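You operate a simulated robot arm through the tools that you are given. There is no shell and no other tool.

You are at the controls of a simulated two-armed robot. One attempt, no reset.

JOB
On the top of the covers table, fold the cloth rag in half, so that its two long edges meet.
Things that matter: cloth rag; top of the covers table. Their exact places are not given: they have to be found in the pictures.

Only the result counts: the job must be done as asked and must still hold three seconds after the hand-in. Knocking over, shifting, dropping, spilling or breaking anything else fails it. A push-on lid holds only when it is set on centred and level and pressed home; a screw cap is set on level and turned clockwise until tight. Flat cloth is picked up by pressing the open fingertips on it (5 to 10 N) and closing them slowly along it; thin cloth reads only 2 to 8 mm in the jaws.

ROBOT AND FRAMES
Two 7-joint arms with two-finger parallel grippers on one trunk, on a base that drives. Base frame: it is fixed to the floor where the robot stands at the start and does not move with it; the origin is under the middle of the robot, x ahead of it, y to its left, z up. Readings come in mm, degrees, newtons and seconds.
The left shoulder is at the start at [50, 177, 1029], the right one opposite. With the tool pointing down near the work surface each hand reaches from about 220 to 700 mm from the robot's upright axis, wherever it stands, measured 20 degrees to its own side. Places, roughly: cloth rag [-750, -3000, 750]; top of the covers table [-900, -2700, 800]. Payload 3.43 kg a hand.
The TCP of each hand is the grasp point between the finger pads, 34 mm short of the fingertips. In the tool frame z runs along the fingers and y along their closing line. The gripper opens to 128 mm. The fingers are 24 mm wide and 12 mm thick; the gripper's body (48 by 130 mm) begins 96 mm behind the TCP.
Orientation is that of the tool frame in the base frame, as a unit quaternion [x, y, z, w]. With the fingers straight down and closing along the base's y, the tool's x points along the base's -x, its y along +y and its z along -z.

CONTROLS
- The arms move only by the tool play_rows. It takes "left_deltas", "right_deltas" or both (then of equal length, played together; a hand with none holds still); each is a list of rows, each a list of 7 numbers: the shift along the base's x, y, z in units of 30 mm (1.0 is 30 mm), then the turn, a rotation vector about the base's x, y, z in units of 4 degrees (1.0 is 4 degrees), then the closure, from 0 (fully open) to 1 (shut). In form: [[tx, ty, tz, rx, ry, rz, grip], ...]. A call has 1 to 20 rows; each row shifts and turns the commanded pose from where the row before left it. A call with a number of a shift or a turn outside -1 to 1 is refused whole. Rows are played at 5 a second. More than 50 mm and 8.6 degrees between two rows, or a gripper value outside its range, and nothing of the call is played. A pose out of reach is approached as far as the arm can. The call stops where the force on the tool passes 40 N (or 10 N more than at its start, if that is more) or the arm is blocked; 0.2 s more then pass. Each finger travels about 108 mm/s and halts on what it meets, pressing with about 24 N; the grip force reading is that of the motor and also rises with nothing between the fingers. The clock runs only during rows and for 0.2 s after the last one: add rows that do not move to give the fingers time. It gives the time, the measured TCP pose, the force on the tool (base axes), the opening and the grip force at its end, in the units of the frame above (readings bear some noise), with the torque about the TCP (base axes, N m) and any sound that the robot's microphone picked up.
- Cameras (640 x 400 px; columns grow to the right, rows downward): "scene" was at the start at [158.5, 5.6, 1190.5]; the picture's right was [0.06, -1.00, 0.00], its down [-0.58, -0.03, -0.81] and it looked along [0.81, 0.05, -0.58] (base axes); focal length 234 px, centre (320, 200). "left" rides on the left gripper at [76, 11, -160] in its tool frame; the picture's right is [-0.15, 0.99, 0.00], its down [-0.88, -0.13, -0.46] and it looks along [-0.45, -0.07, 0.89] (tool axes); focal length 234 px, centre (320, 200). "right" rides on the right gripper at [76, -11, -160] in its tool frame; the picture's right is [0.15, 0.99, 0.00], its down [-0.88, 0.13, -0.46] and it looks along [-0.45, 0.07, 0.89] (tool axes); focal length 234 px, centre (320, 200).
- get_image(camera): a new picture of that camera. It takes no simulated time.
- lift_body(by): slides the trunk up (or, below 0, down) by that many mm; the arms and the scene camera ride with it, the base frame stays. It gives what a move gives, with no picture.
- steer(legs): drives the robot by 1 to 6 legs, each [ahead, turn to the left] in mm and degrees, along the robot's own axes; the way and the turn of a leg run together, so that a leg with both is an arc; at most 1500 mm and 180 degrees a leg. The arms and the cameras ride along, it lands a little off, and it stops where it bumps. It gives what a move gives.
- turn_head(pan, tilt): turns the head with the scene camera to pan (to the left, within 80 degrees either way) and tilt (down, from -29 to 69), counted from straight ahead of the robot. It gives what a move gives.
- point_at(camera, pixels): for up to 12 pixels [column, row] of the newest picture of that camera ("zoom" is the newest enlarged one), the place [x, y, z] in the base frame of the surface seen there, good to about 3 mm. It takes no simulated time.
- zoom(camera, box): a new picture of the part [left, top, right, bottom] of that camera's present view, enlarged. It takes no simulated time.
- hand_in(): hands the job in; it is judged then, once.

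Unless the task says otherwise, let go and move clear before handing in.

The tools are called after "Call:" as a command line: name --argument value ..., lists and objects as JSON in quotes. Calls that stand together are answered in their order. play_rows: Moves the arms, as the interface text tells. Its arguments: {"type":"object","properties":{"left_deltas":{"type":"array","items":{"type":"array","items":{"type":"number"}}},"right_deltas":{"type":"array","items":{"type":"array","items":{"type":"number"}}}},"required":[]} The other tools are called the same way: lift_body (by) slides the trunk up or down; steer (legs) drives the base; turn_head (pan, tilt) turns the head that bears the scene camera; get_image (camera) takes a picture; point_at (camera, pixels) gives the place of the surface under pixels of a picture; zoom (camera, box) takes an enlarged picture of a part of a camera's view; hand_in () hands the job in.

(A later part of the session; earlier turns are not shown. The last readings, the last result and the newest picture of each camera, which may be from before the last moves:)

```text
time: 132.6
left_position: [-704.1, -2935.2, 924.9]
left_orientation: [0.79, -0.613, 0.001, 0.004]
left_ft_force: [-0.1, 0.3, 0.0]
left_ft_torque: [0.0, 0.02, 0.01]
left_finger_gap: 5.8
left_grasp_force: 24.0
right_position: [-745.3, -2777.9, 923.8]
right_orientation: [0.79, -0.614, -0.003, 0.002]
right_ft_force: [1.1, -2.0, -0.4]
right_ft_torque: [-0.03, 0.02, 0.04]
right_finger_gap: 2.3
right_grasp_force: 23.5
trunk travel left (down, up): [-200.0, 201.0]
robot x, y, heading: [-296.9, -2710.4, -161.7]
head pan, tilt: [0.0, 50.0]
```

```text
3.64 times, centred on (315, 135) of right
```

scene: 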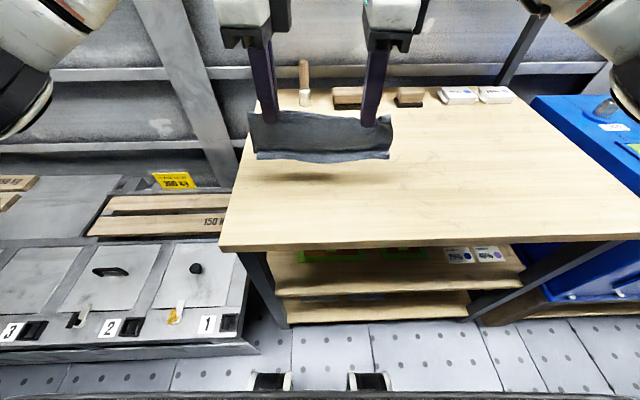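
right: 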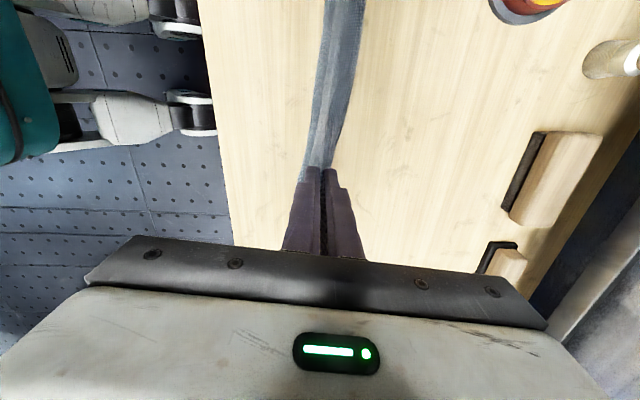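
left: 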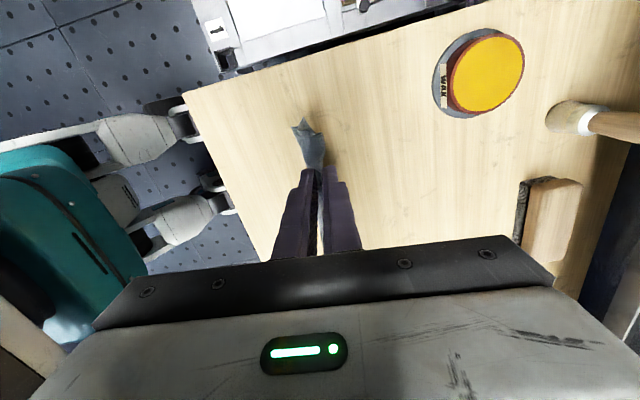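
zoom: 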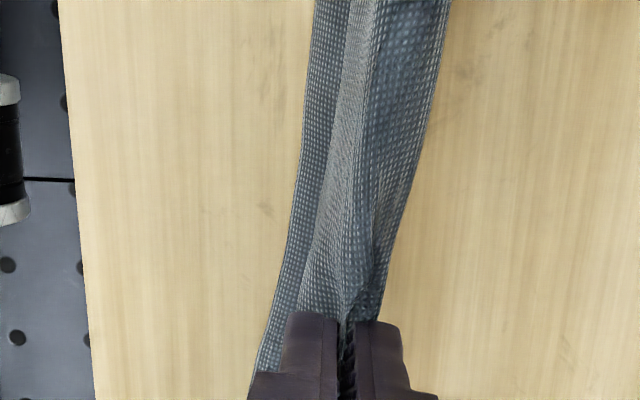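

The flap still flares outward and the edges are close above the table. I lay the folded rag down toward me: the hands arc down and away.

Call:
play_rows --left_deltas '[[0, 0, -0.333, 0, 0, 0, 1], [-0.194, -0.049, -0.333, 0, 0, 0, 1], [-0.646, -0.165, -0.167, 0, 0, 0, 1], [-0.549, -0.14, -0.333, 0, 0, 0, 1], [-0.342, -0.087, -0.333, 0, 0, 0, 1], [-0.226, -0.058, -0.333, 0, 0, 0, 1], [-0.155, -0.04, -0.333, 0, 0, 0, 1], [-0.1, -0.025, -0.333, 0, 0, 0, 1], [-0.1, -0.025, -0.2, 0, 0, 0, 1], [0, 0, 0, 0, 0, 0, 1]]' --right_deltas '[[0, 0, -0.333, 0, 0, 0, 1], [-0.194, -0.049, -0.333, 0, 0, 0, 1], [-0.646, -0.165, -0.167, 0, 0, 0, 1], [-0.549, -0.14, -0.333, 0, 0, 0, 1], [-0.342, -0.087, -0.333, 0, 0, 0, 1], [-0.226, -0.058, -0.333, 0, 0, 0, 1], [-0.155, -0.04, -0.333, 0, 0, 0, 1], [-0.1, -0.025, -0.333, 0, 0, 0, 1], [-0.1, -0.025, -0.2, 0, 0, 0, 1], [0, 0, 0, 0, 0, 0, 1]]'

Call:
zoom --camera "scene" --box '[230, 120, 410, 250]'

Call:
zoom --camera "left" --box '[200, 80, 400, 210]'

Call:
zoom --camera "right" --box '[200, 80, 400, 210]'

```text
time: 134.8
left_position: [-774.6, -2953.2, 843.0]
left_orientation: [0.79, -0.613, 0.001, 0.003]
left_ft_force: [0.2, 0.0, 0.5]
left_ft_torque: [0.01, -0.01, 0.01]
left_finger_gap: 2.6
left_grasp_force: 23.8
right_position: [-813.7, -2795.5, 844.1]
right_orientation: [0.79, -0.613, -0.003, 0.002]
right_ft_force: [0.1, -0.4, 0.9]
right_ft_torque: [-0.01, 0.03, 0.01]
right_finger_gap: 2.3
right_grasp_force: 23.5
trunk travel left (down, up): [-200.0, 201.0]
robot x, y, heading: [-295.3, -2709.4, -162.1]
head pan, tilt: [0.0, 50.0]
```

```text
3.08 times, centred on (320, 185) of scene
```

zoom: 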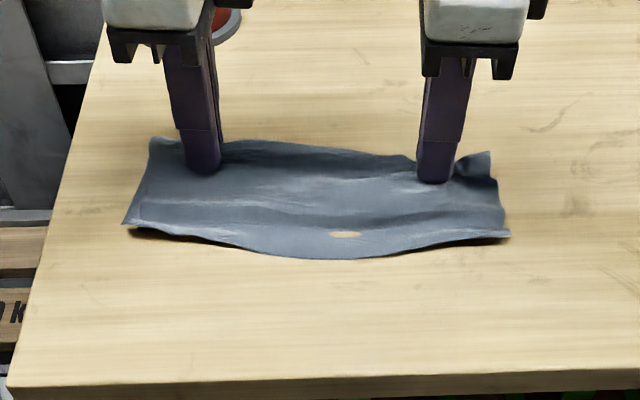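

```text
3.08 times, centred on (300, 145) of left
```

zoom: 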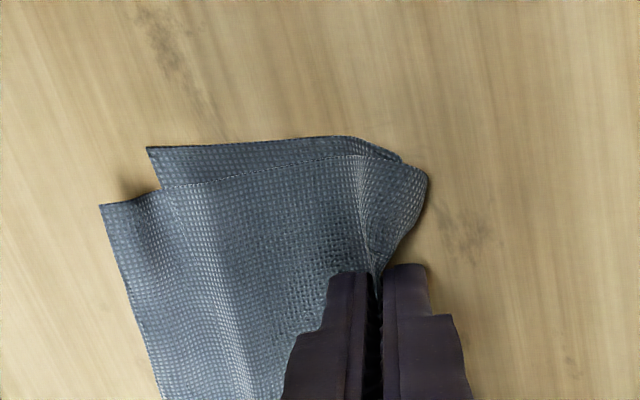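

```text
3.08 times, centred on (300, 145) of right
```

zoom: 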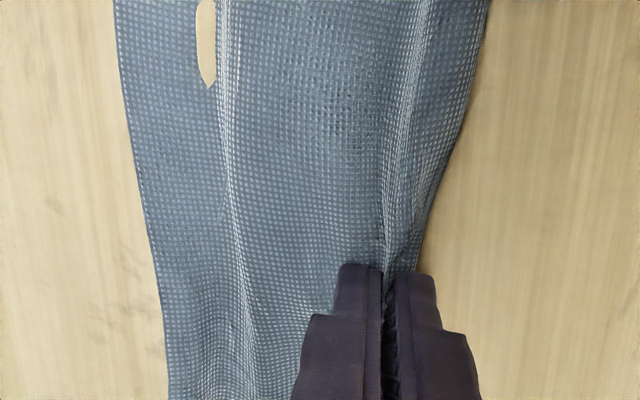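

The rag lies down again with the hem open: the upper edge now overshoots the lower by ~13 mm. I lower a little more and release gently, then lift straight up.

Call:
play_rows --left_deltas '[[-0.03, 0, -0.17, 0, 0, 0, 1], [0, 0, 0, 0, 0, 0, 0.96], [0, 0, 0, 0, 0, 0, 0.92], [0, 0, 0, 0, 0, 0, 0.88], [0, 0, 0.05, 0, 0, 0, 0.84], [0, 0, 0.2, 0, 0, 0, 0.8], [0, 0, 0.6, 0, 0, 0, 0.8], [0, 0, 0.8, 0, 0, 0, 0.8], [0, -0.4, 0.8, 0, 0, 0, 0.8], [0, -0.8, 0.3, 0, 0, 0, 0.8], [0, -0.8, 0, 0, 0, 0, 0.8]]' --right_deltas '[[-0.03, 0, -0.2, 0, 0, 0, 1], [0, 0, 0, 0, 0, 0, 0.96], [0, 0, 0, 0, 0, 0, 0.92], [0, 0, 0, 0, 0, 0, 0.88], [0, 0, 0.05, 0, 0, 0, 0.84], [0, 0, 0.2, 0, 0, 0, 0.8], [0, 0, 0.6, 0, 0, 0, 0.8], [0, 0, 0.8, 0, 0, 0, 0.8], [0, 0.4, 0.8, 0, 0, 0, 0.8], [0, 0.8, 0.3, 0, 0, 0, 0.8], [0, 0.8, 0, 0, 0, 0, 0.8]]'

Call:
get_image --camera "scene"

Call:
zoom --camera "scene" --box '[240, 140, 400, 240]'

```text
time: 137.2
left_position: [-777.2, -3012.9, 920.3]
left_orientation: [0.79, -0.614, 0.002, 0.003]
left_ft_force: [0.0, 0.2, -0.5]
left_ft_torque: [0.01, 0.0, 0.03]
left_finger_gap: 25.5
left_grasp_force: 0.0
right_position: [-812.9, -2734.1, 919.6]
right_orientation: [0.79, -0.613, -0.003, 0.002]
right_ft_force: [0.6, 0.6, 0.0]
right_ft_torque: [0.03, -0.02, -0.03]
right_finger_gap: 25.5
right_grasp_force: 0.0
trunk travel left (down, up): [-200.0, 201.0]
robot x, y, heading: [-299.2, -2709.9, -161.9]
head pan, tilt: [0.0, 50.0]
```

```text
taken
```

scene: 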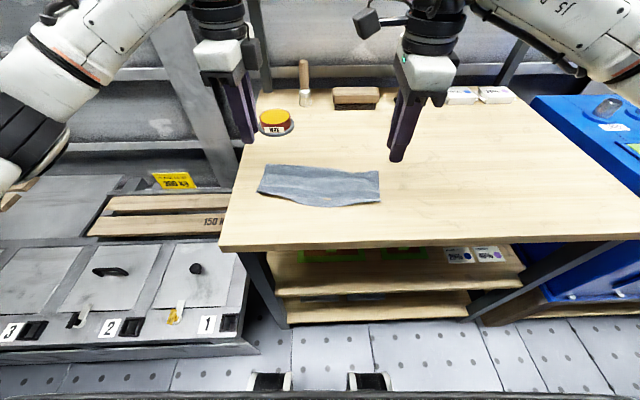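

```text
4.00 times, centred on (320, 190) of scene
```

zoom: 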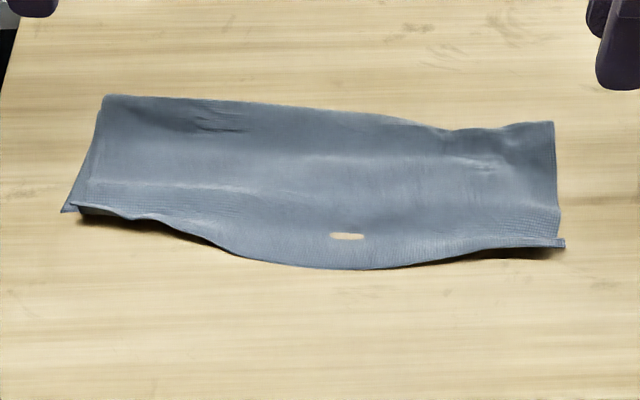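

The upper edge is now a single clean layer; it bows out in the middle (zoom (360,268)) while the ends sit near the lower corners. I zoom to find the lower layer's edge.

Call:
zoom --camera "scene" --box '[250, 182, 320, 218]'

Call:
zoom --camera "scene" --box '[315, 182, 385, 218]'

Call:
point_at --camera "scene" --pixels '[[256.5, 192], [258.5, 191], [275, 195], [290, 203], [305, 206], [327, 206], [330, 208.5], [350, 206.5], [365, 202], [379, 200], [266, 165], [377, 171]]'

Call:
get_image --camera "left"

Call:
get_image --camera "right"

```text
9.14 times, centred on (285, 200) of scene
```

zoom: 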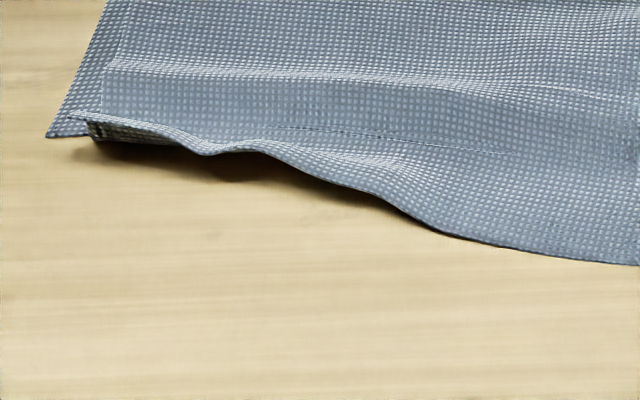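

```text
9.14 times, centred on (350, 200) of scene
```

zoom: 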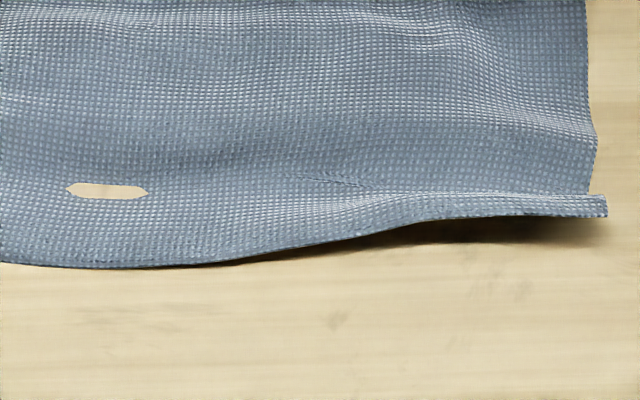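

```text
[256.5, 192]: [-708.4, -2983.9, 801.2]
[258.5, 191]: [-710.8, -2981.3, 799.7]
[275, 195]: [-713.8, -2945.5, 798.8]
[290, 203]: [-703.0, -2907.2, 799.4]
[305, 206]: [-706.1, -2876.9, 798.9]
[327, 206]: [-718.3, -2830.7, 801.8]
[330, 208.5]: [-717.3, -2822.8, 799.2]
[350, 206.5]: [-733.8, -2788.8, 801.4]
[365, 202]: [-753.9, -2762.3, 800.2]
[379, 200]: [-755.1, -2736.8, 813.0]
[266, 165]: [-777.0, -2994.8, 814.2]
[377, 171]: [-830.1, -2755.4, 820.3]
```

```text
taken
```

left: 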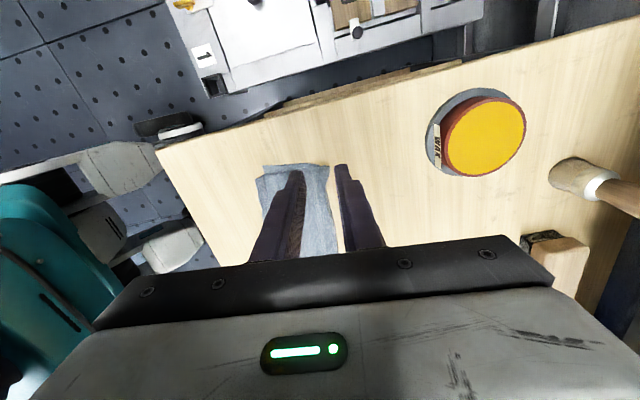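

```text
taken
```

right: 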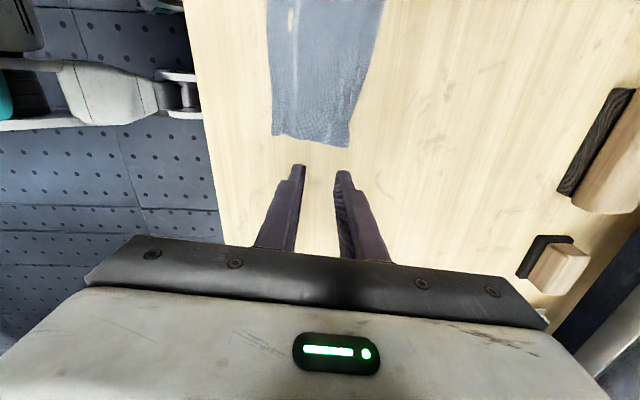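

The faint lines under the upper layer at zoom (270,130)-(500,155) and (290,178)-(370,190) show the lower layer's edge: the upper half is ~20 mm too long. I can now pick the single overhanging upper edge and re-fold like a page with the right length; I measure the upper edge and those lines.

Call:
point_at --camera "scene" --pixels '[[293, 200], [297, 202], [302, 203.8], [320, 205.8], [345, 205.5], [352, 204], [358, 202.3], [364, 200.5], [279.5, 192.3], [304.7, 195.1], [344.5, 197.6], [255.8, 192.8]]'

```text
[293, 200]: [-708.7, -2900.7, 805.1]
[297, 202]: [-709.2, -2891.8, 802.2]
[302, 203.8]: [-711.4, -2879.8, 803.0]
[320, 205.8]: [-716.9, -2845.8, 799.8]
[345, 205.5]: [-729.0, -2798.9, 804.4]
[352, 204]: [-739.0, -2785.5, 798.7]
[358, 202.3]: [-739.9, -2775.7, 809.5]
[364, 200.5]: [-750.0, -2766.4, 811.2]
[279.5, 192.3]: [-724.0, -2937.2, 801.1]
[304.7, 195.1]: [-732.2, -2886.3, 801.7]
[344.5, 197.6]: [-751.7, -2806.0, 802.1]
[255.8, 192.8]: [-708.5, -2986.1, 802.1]
```

The lower edge runs (-708,-2986)→(-752,-2806); the upper edge overhangs it by 20–24 mm. I bring both hands over the overhanging upper edge with an 18 mm opening.

Call:
play_rows --left_deltas '[[0.352, 0.597, -0.2, 0, 0, 0, 0.86], [0.352, 0.597, -0.3, 0, 0, 0, 0.86], [0.352, 0.597, -0.4, 0, 0, 0, 0.86], [0.352, 0.597, -0.45, 0, 0, 0, 0.86], [0.352, 0.597, -0.5, 0, 0, 0, 0.86], [0.352, 0.597, -0.45, 0, 0, 0, 0.86], [0, 0, 0, 0, 0, 0, 0.86]]' --right_deltas '[[0.333, -0.194, -0.2, 0, 0, 0, 0.86], [0.333, -0.194, -0.3, 0, 0, 0, 0.86], [0.333, -0.194, -0.4, 0, 0, 0, 0.86], [0.333, -0.194, -0.45, 0, 0, 0, 0.86], [0.333, -0.194, -0.5, 0, 0, 0, 0.86], [0.333, -0.194, -0.45, 0, 0, 0, 0.86], [0, 0, 0, 0, 0, 0, 0.86]]'

Call:
zoom --camera "left" --box '[220, 90, 400, 200]'

Call:
zoom --camera "right" --box '[220, 90, 400, 200]'

```text
time: 138.8
left_position: [-712.4, -2905.5, 852.3]
left_orientation: [0.789, -0.614, 0.001, 0.003]
left_ft_force: [-0.4, -0.8, 0.1]
left_ft_torque: [-0.03, 0.04, 0.01]
left_finger_gap: 17.9
left_grasp_force: 0.1
right_position: [-756.5, -2772.2, 852.2]
right_orientation: [0.789, -0.614, -0.003, 0.002]
right_ft_force: [-0.8, -1.3, -0.1]
right_ft_torque: [-0.01, -0.01, -0.03]
right_finger_gap: 17.6
right_grasp_force: 0.1
trunk travel left (down, up): [-200.0, 201.0]
robot x, y, heading: [-297.7, -2709.8, -161.9]
head pan, tilt: [0.0, 50.0]
```

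```text
3.56 times, centred on (310, 145) of left
```

zoom: 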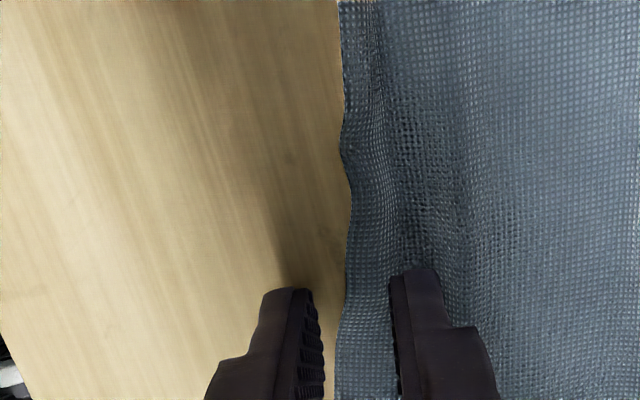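

```text
3.56 times, centred on (310, 145) of right
```

zoom: 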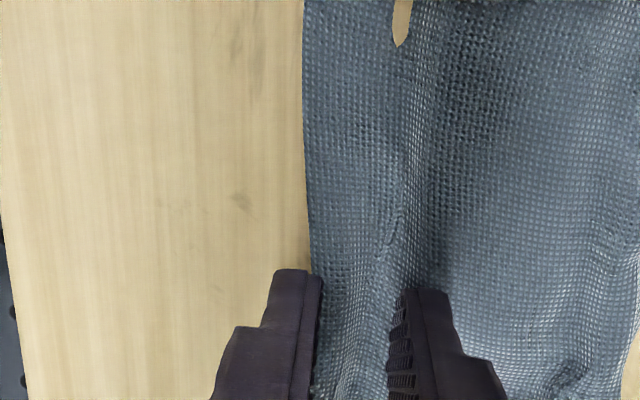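

Left edge is 7 mm from its near finger, right edge just under its near finger; I adjust by 4 mm and 2 mm and lower.

Call:
play_rows --left_deltas '[[-0.13, -0.03, -0.1, 0, 0, 0, 0.86], [0, 0, -0.2, 0, 0, 0, 0.86], [0, 0, -0.12, 0, 0, 0, 0.86], [0, 0, -0.05, 0, 0, 0, 0.86], [0, 0, 0, 0, 0, 0, 0.86]]' --right_deltas '[[0.07, 0.02, -0.1, 0, 0, 0, 0.86], [0, 0, -0.2, 0, 0, 0, 0.86], [0, 0, -0.12, 0, 0, 0, 0.86], [0, 0, -0.05, 0, 0, 0, 0.86], [0, 0, 0, 0, 0, 0, 0.86]]'

Call:
zoom --camera "left" --box '[220, 90, 400, 200]'

Call:
zoom --camera "right" --box '[220, 90, 400, 200]'

```text
time: 140.0
left_position: [-717.0, -2907.8, 836.6]
left_orientation: [0.789, -0.614, 0.001, 0.004]
left_ft_force: [0.3, -0.2, -0.2]
left_ft_torque: [0.02, -0.01, 0.01]
left_finger_gap: 17.8
left_grasp_force: 0.0
right_position: [-753.5, -2768.8, 838.0]
right_orientation: [0.79, -0.613, -0.003, 0.002]
right_ft_force: [-0.2, 0.0, 0.1]
right_ft_torque: [0.0, 0.01, 0.02]
right_finger_gap: 17.8
right_grasp_force: 0.1
trunk travel left (down, up): [-200.0, 201.0]
robot x, y, heading: [-297.0, -2710.7, -161.8]
head pan, tilt: [0.0, 50.0]
```

```text
3.56 times, centred on (310, 145) of left
```

zoom: 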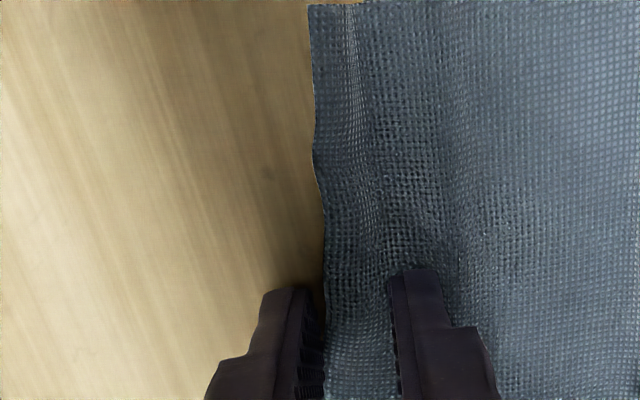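

```text
3.56 times, centred on (310, 145) of right
```

zoom: 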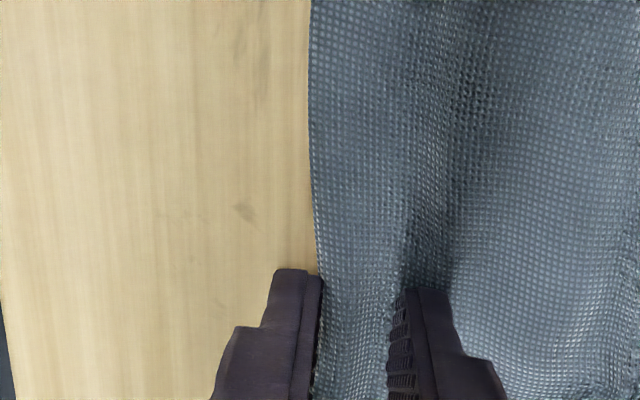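

Well placed. I press lightly.

Call:
play_rows --left_deltas '[[0, 0, -0.04, 0, 0, 0, 0.86], [0, 0, -0.03, 0, 0, 0, 0.86], [0, 0, 0, 0, 0, 0, 0.86]]' --right_deltas '[[0, 0, -0.05, 0, 0, 0, 0.86], [0, 0, -0.03, 0, 0, 0, 0.86], [0, 0, 0, 0, 0, 0, 0.86]]'

```text
time: 140.8
left_position: [-715.2, -2907.3, 835.9]
left_orientation: [0.789, -0.614, 0.001, 0.003]
left_ft_force: [-0.3, 0.9, 0.2]
left_ft_torque: [0.01, 0.02, 0.05]
left_finger_gap: 18.2
left_grasp_force: 0.1
right_position: [-753.2, -2770.6, 835.7]
right_orientation: [0.79, -0.614, -0.003, 0.003]
right_ft_force: [-0.3, -0.3, 4.4]
right_ft_torque: [-0.05, 0.02, -0.02]
right_finger_gap: 18.1
right_grasp_force: 0.0
trunk travel left (down, up): [-200.0, 201.0]
robot x, y, heading: [-297.7, -2709.7, -161.8]
head pan, tilt: [0.0, 50.0]
```

Call:
play_rows --left_deltas '[[0, 0, -0.04, 0, 0, 0, 0.86], [0, 0, -0.02, 0, 0, 0, 0.86], [0, 0, 0, 0, 0, 0, 0.86]]' --right_deltas '[[0, 0, -0.01, 0, 0, 0, 0.86], [0, 0, 0, 0, 0, 0, 0.86], [0, 0, 0, 0, 0, 0, 0.86]]'

```text
time: 141.6
left_position: [-715.3, -2908.0, 836.2]
left_orientation: [0.789, -0.614, -0.001, 0.003]
left_ft_force: [-0.4, -2.0, 11.6]
left_ft_torque: [-0.06, 0.21, 0.06]
left_finger_gap: 18.1
left_grasp_force: 0.2
right_position: [-752.2, -2770.0, 835.2]
right_orientation: [0.79, -0.614, -0.004, 0.003]
right_ft_force: [-0.9, -1.1, 4.6]
right_ft_torque: [-0.09, 0.07, 0.01]
right_finger_gap: 18.3
right_grasp_force: 0.2
trunk travel left (down, up): [-200.0, 201.0]
robot x, y, heading: [-296.4, -2708.5, -161.8]
head pan, tilt: [0.0, 50.0]
```

Left presses 11.6 N on its far finger; I ease it slightly and close both slowly.

Call:
play_rows --left_deltas '[[0, 0, 0.02, 0, 0, 0, 0.87], [0, 0, 0, 0, 0, 0, 0.885], [0, 0, 0, 0, 0, 0, 0.9], [0, 0, 0, 0, 0, 0, 0.915], [0, 0, 0, 0, 0, 0, 0.93], [0, 0, 0, 0, 0, 0, 0.945], [0, 0, 0, 0, 0, 0, 0.96], [0, 0, 0, 0, 0, 0, 0.98], [0, 0, 0, 0, 0, 0, 1], [0, 0, 0, 0, 0, 0, 1], [0, 0, 0, 0, 0, 0, 1]]' --right_deltas '[[0, 0, 0, 0, 0, 0, 0.87], [0, 0, 0, 0, 0, 0, 0.885], [0, 0, 0, 0, 0, 0, 0.9], [0, 0, 0, 0, 0, 0, 0.915], [0, 0, 0, 0, 0, 0, 0.93], [0, 0, 0, 0, 0, 0, 0.945], [0, 0, 0, 0, 0, 0, 0.96], [0, 0, 0, 0, 0, 0, 0.98], [0, 0, 0, 0, 0, 0, 1], [0, 0, 0, 0, 0, 0, 1], [0, 0, 0, 0, 0, 0, 1]]'

Call:
zoom --camera "left" --box '[220, 90, 400, 200]'

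Call:
zoom --camera "right" --box '[220, 90, 400, 200]'

```text
time: 144.0
left_position: [-715.7, -2907.9, 836.1]
left_orientation: [0.789, -0.614, 0.0, 0.003]
left_ft_force: [-4.0, 1.4, 13.9]
left_ft_torque: [0.06, 0.25, -0.01]
left_finger_gap: 1.6
left_grasp_force: 24.2
right_position: [-753.4, -2769.5, 835.6]
right_orientation: [0.789, -0.614, -0.003, 0.003]
right_ft_force: [-0.5, -1.4, 4.3]
right_ft_torque: [-0.06, 0.04, 0.0]
right_finger_gap: 1.7
right_grasp_force: 24.2
trunk travel left (down, up): [-200.0, 201.0]
robot x, y, heading: [-296.0, -2709.8, -161.6]
head pan, tilt: [0.0, 50.0]
```

```text
3.56 times, centred on (310, 145) of left
```

zoom: 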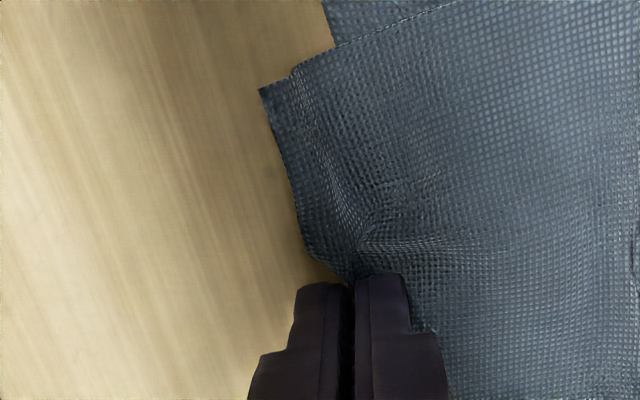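

```text
3.56 times, centred on (310, 145) of right
```

zoom: 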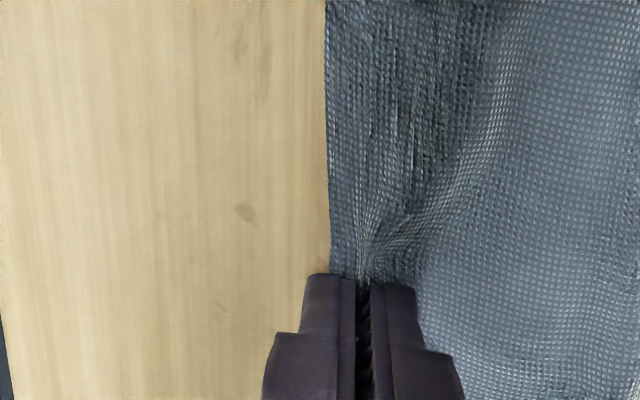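

Both jaws hold something (1.6–1.7 mm). I lift 35 mm, slightly away, and check that only the upper layer comes up.

Call:
play_rows --left_deltas '[[0, 0, 0.2, 0, 0, 0, 1], [-0.05, -0.01, 0.3, 0, 0, 0, 1], [-0.1, -0.025, 0.35, 0, 0, 0, 1], [-0.1, -0.025, 0.35, 0, 0, 0, 1], [0, 0, 0, 0, 0, 0, 1]]' --right_deltas '[[0, 0, 0.2, 0, 0, 0, 1], [-0.05, -0.01, 0.3, 0, 0, 0, 1], [-0.1, -0.025, 0.35, 0, 0, 0, 1], [-0.1, -0.025, 0.35, 0, 0, 0, 1], [0, 0, 0, 0, 0, 0, 1]]'

Call:
get_image --camera "scene"

Call:
zoom --camera "scene" --box '[240, 140, 400, 240]'

Call:
zoom --camera "left" --box '[220, 60, 420, 200]'

Call:
zoom --camera "right" --box '[220, 60, 420, 200]'

```text
time: 145.2
left_position: [-723.7, -2909.5, 869.7]
left_orientation: [0.79, -0.613, 0.002, 0.002]
left_ft_force: [-0.4, 0.5, 0.1]
left_ft_torque: [0.02, 0.02, 0.03]
left_finger_gap: 1.7
left_grasp_force: 24.3
right_position: [-760.8, -2770.2, 871.8]
right_orientation: [0.789, -0.614, -0.003, 0.003]
right_ft_force: [-0.5, -0.5, -0.4]
right_ft_torque: [-0.05, 0.01, 0.02]
right_finger_gap: 1.9
right_grasp_force: 23.2
trunk travel left (down, up): [-200.0, 201.0]
robot x, y, heading: [-298.6, -2708.4, -162.0]
head pan, tilt: [0.0, 50.0]
```

```text
taken
```

scene: 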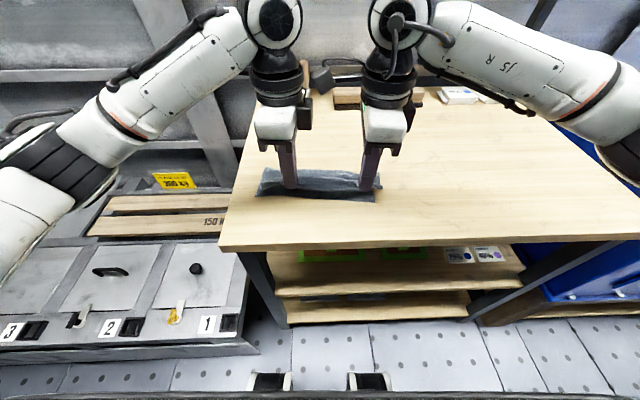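

```text
4.00 times, centred on (320, 190) of scene
```

zoom: 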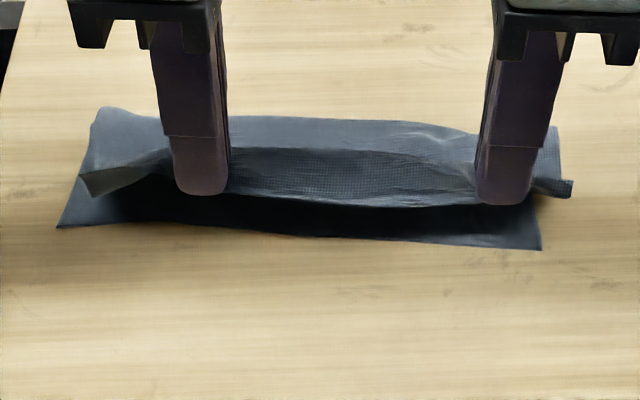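

```text
2.86 times, centred on (320, 130) of left
```

zoom: 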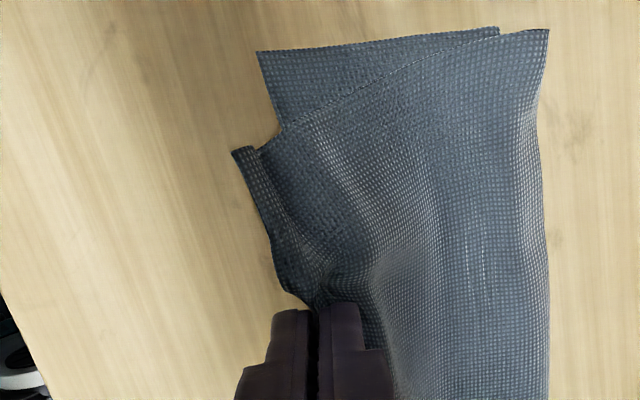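

```text
2.86 times, centred on (320, 130) of right
```

zoom: 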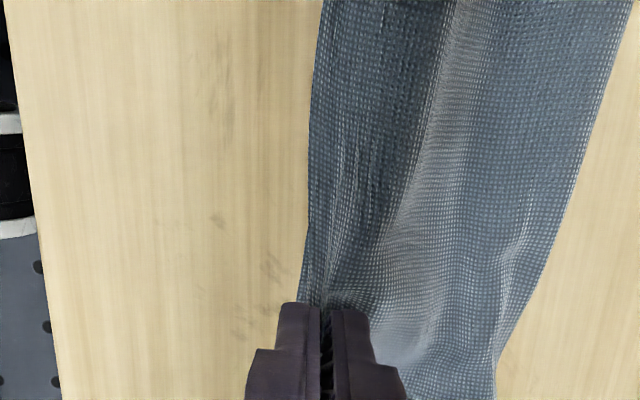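

Only the upper layer is lifted and the lower near edge shows cleanly from (57,228) to (540,248). I measure it and the crease.

Call:
point_at --camera "zoom" --pixels '[[62, 225], [150, 227], [300, 236], [420, 241], [536, 246], [100, 112], [330, 121], [553, 130], [95, 180], [565, 188], [330, 205]]'

```text
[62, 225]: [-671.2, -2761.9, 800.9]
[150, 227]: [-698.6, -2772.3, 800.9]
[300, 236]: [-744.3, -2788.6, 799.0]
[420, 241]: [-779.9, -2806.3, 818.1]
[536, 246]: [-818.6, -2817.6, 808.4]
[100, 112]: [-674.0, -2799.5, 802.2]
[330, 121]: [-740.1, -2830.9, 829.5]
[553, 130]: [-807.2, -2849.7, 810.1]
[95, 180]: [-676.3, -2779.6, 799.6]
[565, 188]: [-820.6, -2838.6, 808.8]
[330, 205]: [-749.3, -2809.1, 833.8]
```

Call:
point_at --camera "scene" --pixels '[[255.7, 196], [277.5, 196], [315, 198.3], [345, 199.6], [373.5, 201.2], [265, 168.3], [322.5, 170.8], [378, 172.8]]'

```text
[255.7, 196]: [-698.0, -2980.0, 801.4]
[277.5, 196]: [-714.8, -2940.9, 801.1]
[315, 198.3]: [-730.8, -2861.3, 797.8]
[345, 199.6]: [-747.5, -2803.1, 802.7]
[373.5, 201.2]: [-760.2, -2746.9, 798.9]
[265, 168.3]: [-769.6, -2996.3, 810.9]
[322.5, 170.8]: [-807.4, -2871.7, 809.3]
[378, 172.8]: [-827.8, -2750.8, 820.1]
```

The lower half is only ~75 mm deep (should be 108), so I open the page further back past vertical to let the crease roll out, keeping some slack.

Call:
play_rows --left_deltas '[[-0.364, -0.097, 0.533, 0, 0, 0, 1], [-0.451, -0.12, 0.467, 0, 0, 0, 1], [-0.58, -0.154, 0.367, 0, 0, 0, 1], [-0.644, -0.171, 0.267, 0, 0, 0, 1], [-0.644, -0.171, 0.1, 0, 0, 0, 1], [-0.644, -0.171, -0.033, 0, 0, 0, 1], [-0.58, -0.154, -0.167, 0, 0, 0, 1], [0, 0, 0, 0, 0, 0, 1]]' --right_deltas '[[-0.364, -0.097, 0.533, 0, 0, 0, 1], [-0.451, -0.12, 0.467, 0, 0, 0, 1], [-0.58, -0.154, 0.367, 0, 0, 0, 1], [-0.644, -0.171, 0.267, 0, 0, 0, 1], [-0.644, -0.171, 0.1, 0, 0, 0, 1], [-0.644, -0.171, -0.033, 0, 0, 0, 1], [-0.58, -0.154, -0.167, 0, 0, 0, 1], [0, 0, 0, 0, 0, 0, 1]]'

Call:
get_image --camera "scene"

Call:
zoom --camera "left" --box '[220, 60, 420, 200]'

Call:
zoom --camera "scene" --box '[240, 110, 400, 230]'

```text
time: 147.0
left_position: [-841.1, -2940.5, 916.3]
left_orientation: [0.79, -0.613, 0.0, 0.002]
left_ft_force: [-0.7, 1.4, -0.8]
left_ft_torque: [0.04, 0.01, 0.02]
left_finger_gap: 1.5
left_grasp_force: 24.2
right_position: [-878.5, -2802.4, 916.8]
right_orientation: [0.79, -0.614, -0.003, 0.002]
right_ft_force: [0.2, -0.9, 0.0]
right_ft_torque: [-0.05, 0.02, -0.02]
right_finger_gap: 2.2
right_grasp_force: 23.8
trunk travel left (down, up): [-200.0, 201.0]
robot x, y, heading: [-301.3, -2712.5, -161.9]
head pan, tilt: [0.0, 50.0]
```

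```text
taken
```

scene: 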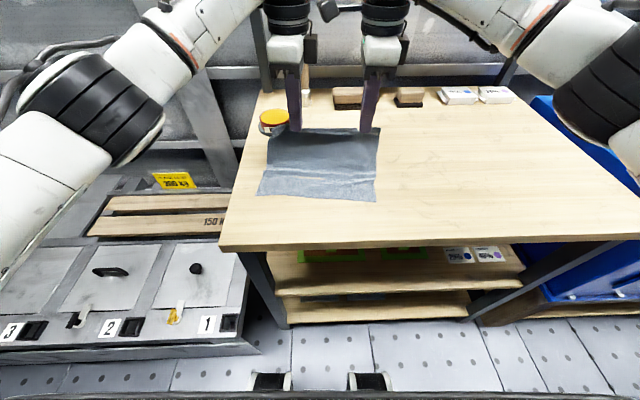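

```text
2.86 times, centred on (320, 130) of left
```

zoom: 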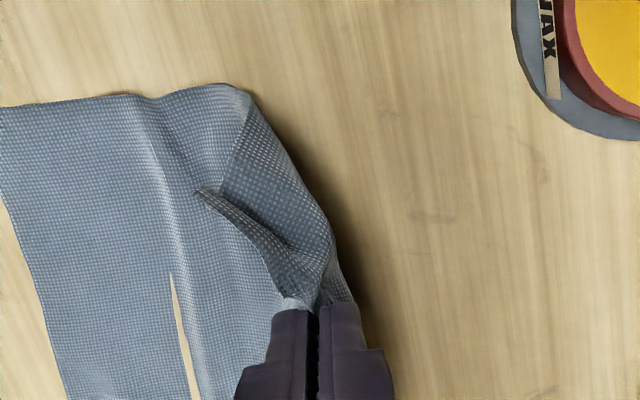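

```text
3.33 times, centred on (320, 170) of scene
```

zoom: 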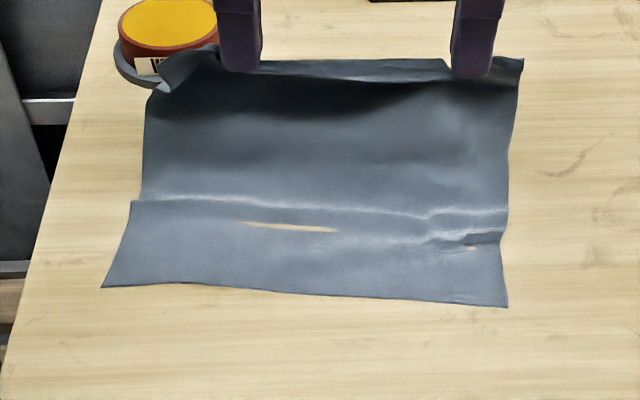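

The page is open with the near edge unmoved. Now I fold it back down so the edge lands right at the near edge, stopping just above the table.

Call:
play_rows --left_deltas '[[0.58, 0.154, 0.2, 0, 0, 0, 1], [0.644, 0.171, -0.067, 0, 0, 0, 1], [0.644, 0.171, -0.233, 0, 0, 0, 1], [0.58, 0.154, -0.4, 0, 0, 0, 1], [0.451, 0.12, -0.5, 0, 0, 0, 1], [0.322, 0.086, -0.5, 0, 0, 0, 1], [0.29, 0.077, -0.5, 0, 0, 0, 1], [0.193, 0.051, -0.4, 0, 0, 0, 1], [0, 0, 0, 0, 0, 0, 1]]' --right_deltas '[[0.58, 0.154, 0.2, 0, 0, 0, 1], [0.644, 0.171, -0.067, 0, 0, 0, 1], [0.644, 0.171, -0.233, 0, 0, 0, 1], [0.58, 0.154, -0.4, 0, 0, 0, 1], [0.451, 0.12, -0.5, 0, 0, 0, 1], [0.322, 0.086, -0.5, 0, 0, 0, 1], [0.29, 0.077, -0.5, 0, 0, 0, 1], [0.193, 0.051, -0.4, 0, 0, 0, 1], [0, 0, 0, 0, 0, 0, 1]]'

Call:
get_image --camera "scene"

Call:
zoom --camera "scene" --box '[240, 140, 400, 240]'

Call:
zoom --camera "left" --box '[220, 60, 420, 200]'

Call:
zoom --camera "right" --box '[220, 60, 420, 200]'

```text
time: 149.0
left_position: [-729.0, -2911.1, 844.2]
left_orientation: [0.789, -0.614, 0.0, 0.003]
left_ft_force: [0.4, 2.6, 1.0]
left_ft_torque: [0.02, 0.01, -0.02]
left_finger_gap: 1.8
left_grasp_force: 24.4
right_position: [-766.6, -2774.5, 844.2]
right_orientation: [0.789, -0.614, -0.003, 0.003]
right_ft_force: [0.7, -1.0, -0.1]
right_ft_torque: [-0.03, 0.01, 0.0]
right_finger_gap: 2.0
right_grasp_force: 23.7
trunk travel left (down, up): [-200.0, 201.0]
robot x, y, heading: [-297.8, -2711.2, -161.8]
head pan, tilt: [0.0, 50.0]
```

```text
taken
```

scene: 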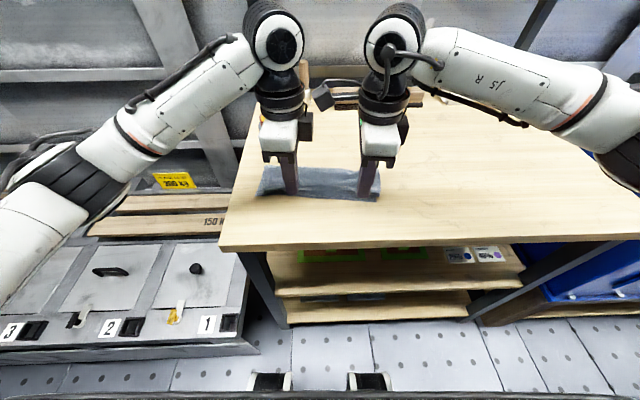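

```text
4.00 times, centred on (320, 190) of scene
```

zoom: 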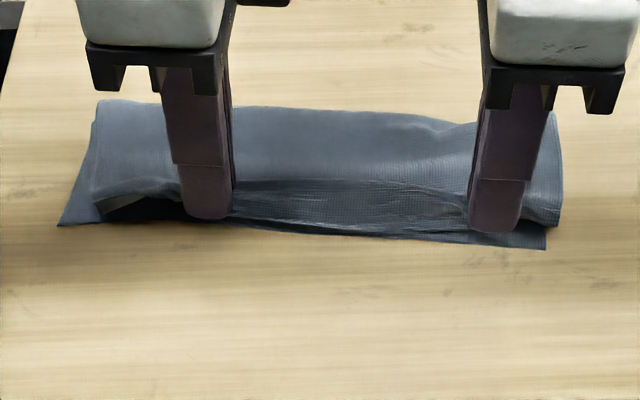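

```text
2.86 times, centred on (320, 130) of left
```

zoom: 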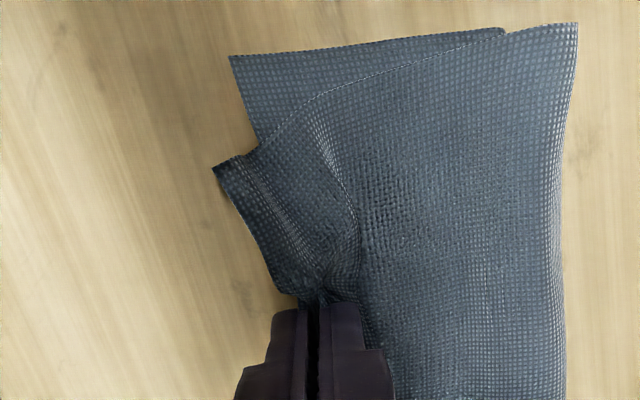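

```text
2.86 times, centred on (320, 130) of right
```

zoom: 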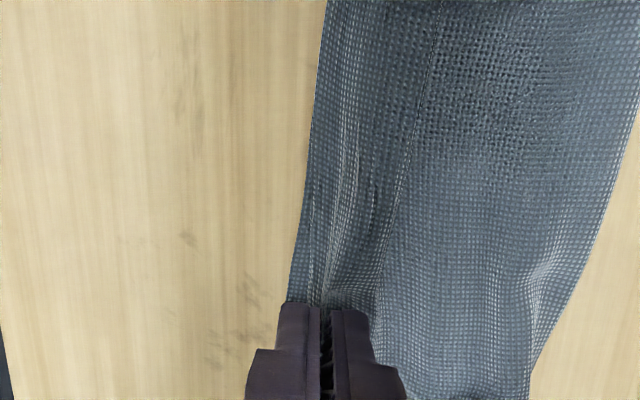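

The upper edge hovers right at the near edge. I lower the last few mm, open slowly and lift straight up.

Call:
play_rows --left_deltas '[[0, 0, -0.1, 0, 0, 0, 1], [0, 0, -0.1, 0, 0, 0, 1], [0, 0, 0, 0, 0, 0, 0.97], [0, 0, 0, 0, 0, 0, 0.94], [0, 0, 0, 0, 0, 0, 0.91], [0, 0, 0, 0, 0, 0, 0.88], [0, 0, 0.05, 0, 0, 0, 0.86], [0, 0, 0.3, 0, 0, 0, 0.86], [0, 0, 0.7, 0, 0, 0, 0.86], [0, -0.3, 0.8, 0, 0, 0, 0.86], [0, -0.8, 0.6, 0, 0, 0, 0.86], [0, -0.8, 0, 0, 0, 0, 0.86], [0, -0.8, 0, 0, 0, 0, 0.86], [0, -0.8, 0, 0, 0, 0, 0.86]]' --right_deltas '[[0, 0, -0.1, 0, 0, 0, 1], [0, 0, -0.1, 0, 0, 0, 1], [0, 0, 0, 0, 0, 0, 0.97], [0, 0, 0, 0, 0, 0, 0.94], [0, 0, 0, 0, 0, 0, 0.91], [0, 0, 0, 0, 0, 0, 0.88], [0, 0, 0.05, 0, 0, 0, 0.86], [0, 0, 0.3, 0, 0, 0, 0.86], [0, 0, 0.7, 0, 0, 0, 0.86], [0, 0.3, 0.8, 0, 0, 0, 0.86], [0, 0.8, 0.6, 0, 0, 0, 0.86], [0, 0.8, 0, 0, 0, 0, 0.86], [0, 0.8, 0, 0, 0, 0, 0.86], [0, 0.8, 0, 0, 0, 0, 0.86]]'

Call:
get_image --camera "scene"

Call:
zoom --camera "scene" --box '[240, 150, 400, 230]'

Call:
zoom --camera "scene" --box '[250, 182, 320, 218]'

Call:
zoom --camera "scene" --box '[315, 182, 385, 218]'

```text
time: 152.0
left_position: [-731.4, -3016.7, 911.4]
left_orientation: [0.789, -0.614, 0.001, 0.003]
left_ft_force: [-0.2, 0.2, -0.1]
left_ft_torque: [0.0, -0.02, -0.01]
left_finger_gap: 17.8
left_grasp_force: 0.0
right_position: [-766.5, -2667.9, 911.4]
right_orientation: [0.789, -0.614, -0.004, 0.003]
right_ft_force: [0.2, 0.1, 0.1]
right_ft_torque: [0.0, 0.03, -0.01]
right_finger_gap: 17.8
right_grasp_force: 0.1
trunk travel left (down, up): [-200.0, 201.0]
robot x, y, heading: [-296.3, -2712.9, -161.8]
head pan, tilt: [0.0, 50.0]
```

```text
taken
```

scene: 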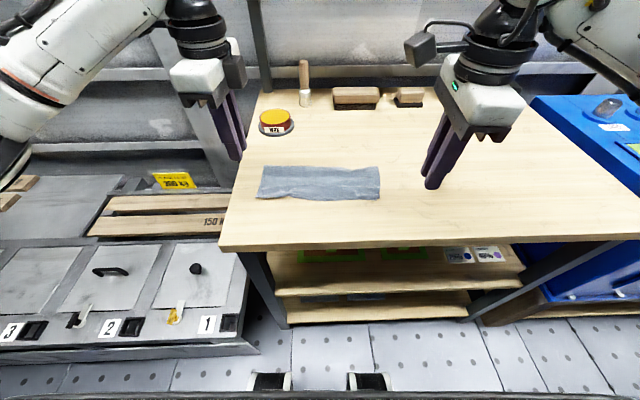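

```text
4.00 times, centred on (320, 190) of scene
```

zoom: 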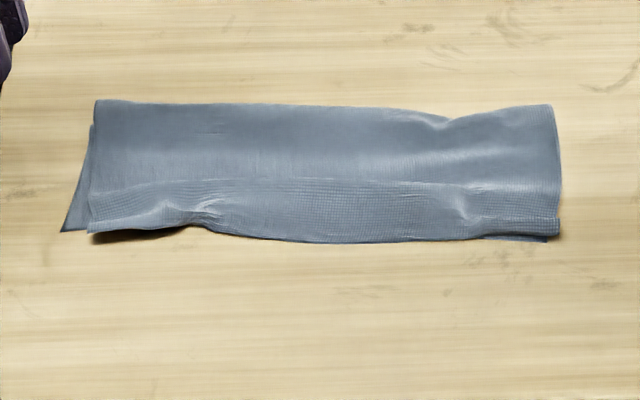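

```text
9.14 times, centred on (285, 200) of scene
```

zoom: 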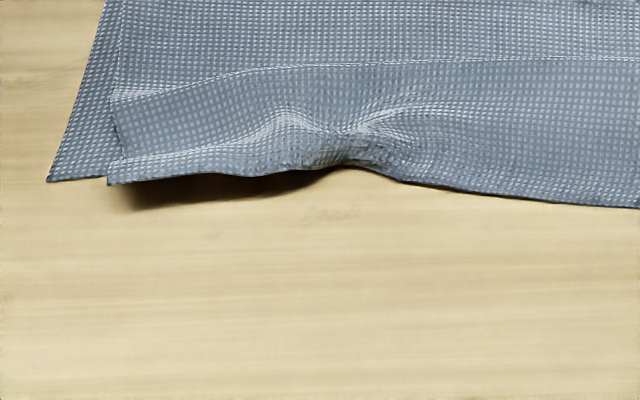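

```text
9.14 times, centred on (350, 200) of scene
```

zoom: 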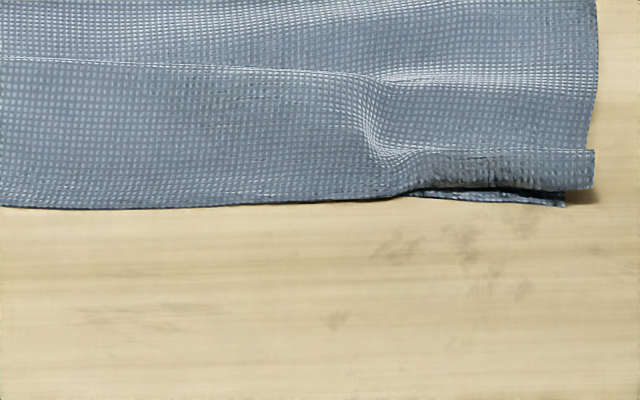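

The fold looks much better: the upper edge now coincides with the lower one in the middle. A line ~22 mm inside could be the old bend or a re-folded hem; I probe heights across it.

Call:
point_at --camera "scene" --pixels '[[320, 181], [320, 183], [320, 184.5], [320, 186], [320, 188], [320, 192], [320, 196], [320, 200], [265, 190], [265, 195], [375, 196], [375, 201]]'

Call:
zoom --camera "scene" --box '[252, 182, 284, 206]'

Call:
zoom --camera "scene" --box '[352, 182, 384, 206]'

Call:
zoom --camera "scene" --box '[300, 176, 332, 210]'

```text
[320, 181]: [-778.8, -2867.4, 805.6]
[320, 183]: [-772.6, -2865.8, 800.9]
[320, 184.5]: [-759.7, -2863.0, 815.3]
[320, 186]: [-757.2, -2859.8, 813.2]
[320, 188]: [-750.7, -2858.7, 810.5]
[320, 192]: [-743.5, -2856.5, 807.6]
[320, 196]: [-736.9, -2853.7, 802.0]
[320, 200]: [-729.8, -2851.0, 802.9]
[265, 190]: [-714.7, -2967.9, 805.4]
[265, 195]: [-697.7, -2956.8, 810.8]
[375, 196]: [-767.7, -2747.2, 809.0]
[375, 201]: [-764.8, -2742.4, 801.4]
```

```text
16.00 times, centred on (268, 194) of scene
```

zoom: 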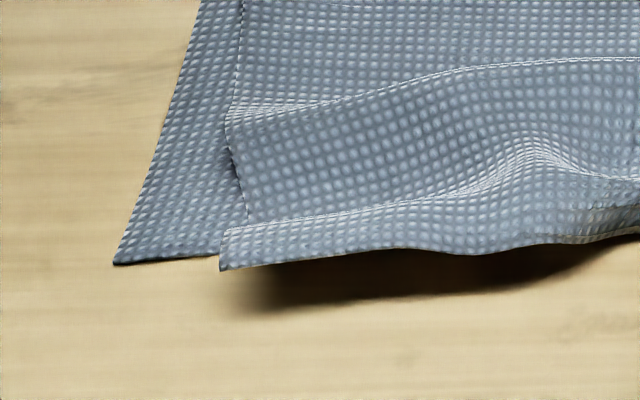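

```text
16.00 times, centred on (368, 194) of scene
```

zoom: 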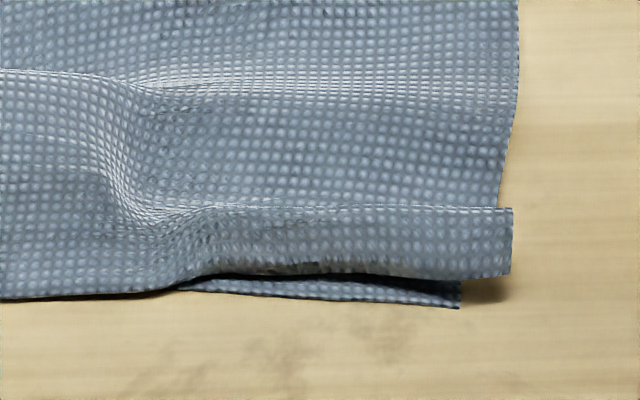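

```text
11.76 times, centred on (316, 193) of scene
```

zoom: 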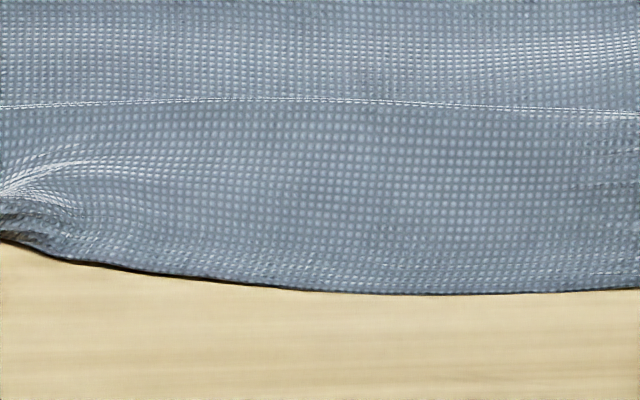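

It is just a slack bump (crest z≈815 falling to 802 at the edge), no hem. I'll smooth it out: near finger pins the edge while the far finger wipes the slack toward the crease. First I measure corners, edges and crease.

Call:
get_image --camera "scene"

Call:
point_at --camera "scene" --pixels '[[255.8, 197.2], [275, 198], [290, 199.5], [305, 201.3], [320, 203], [340, 203.3], [355, 202.2], [376, 200], [264.5, 166.5], [290, 167.3], [320, 168.8], [345, 169.5]]'

Call:
point_at --camera "scene" --pixels '[[360, 169.5], [377, 168], [262.5, 198], [379, 197]]'

```text
taken
```

scene: 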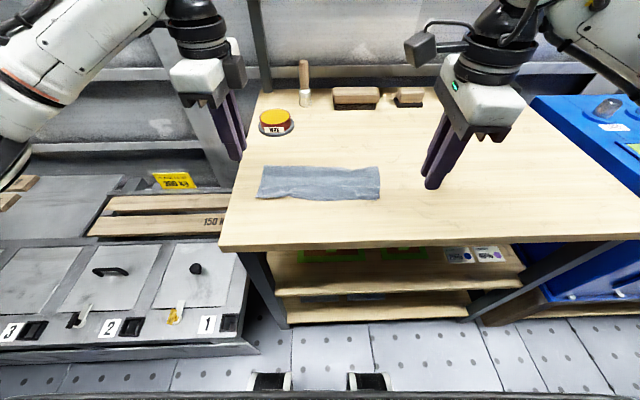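

```text
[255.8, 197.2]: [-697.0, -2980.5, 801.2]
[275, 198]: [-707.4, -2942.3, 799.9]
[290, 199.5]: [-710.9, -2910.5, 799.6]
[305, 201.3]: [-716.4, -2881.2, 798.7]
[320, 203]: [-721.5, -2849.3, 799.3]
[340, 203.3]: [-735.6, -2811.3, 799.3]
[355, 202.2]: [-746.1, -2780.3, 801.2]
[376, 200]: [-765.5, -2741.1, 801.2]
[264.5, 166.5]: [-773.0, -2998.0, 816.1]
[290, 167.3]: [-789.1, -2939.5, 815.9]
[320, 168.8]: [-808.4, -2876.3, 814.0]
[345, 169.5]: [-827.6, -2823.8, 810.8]
```

```text
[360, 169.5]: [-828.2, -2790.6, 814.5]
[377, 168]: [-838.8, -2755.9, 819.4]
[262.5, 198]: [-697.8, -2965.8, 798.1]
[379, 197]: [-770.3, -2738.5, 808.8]
```

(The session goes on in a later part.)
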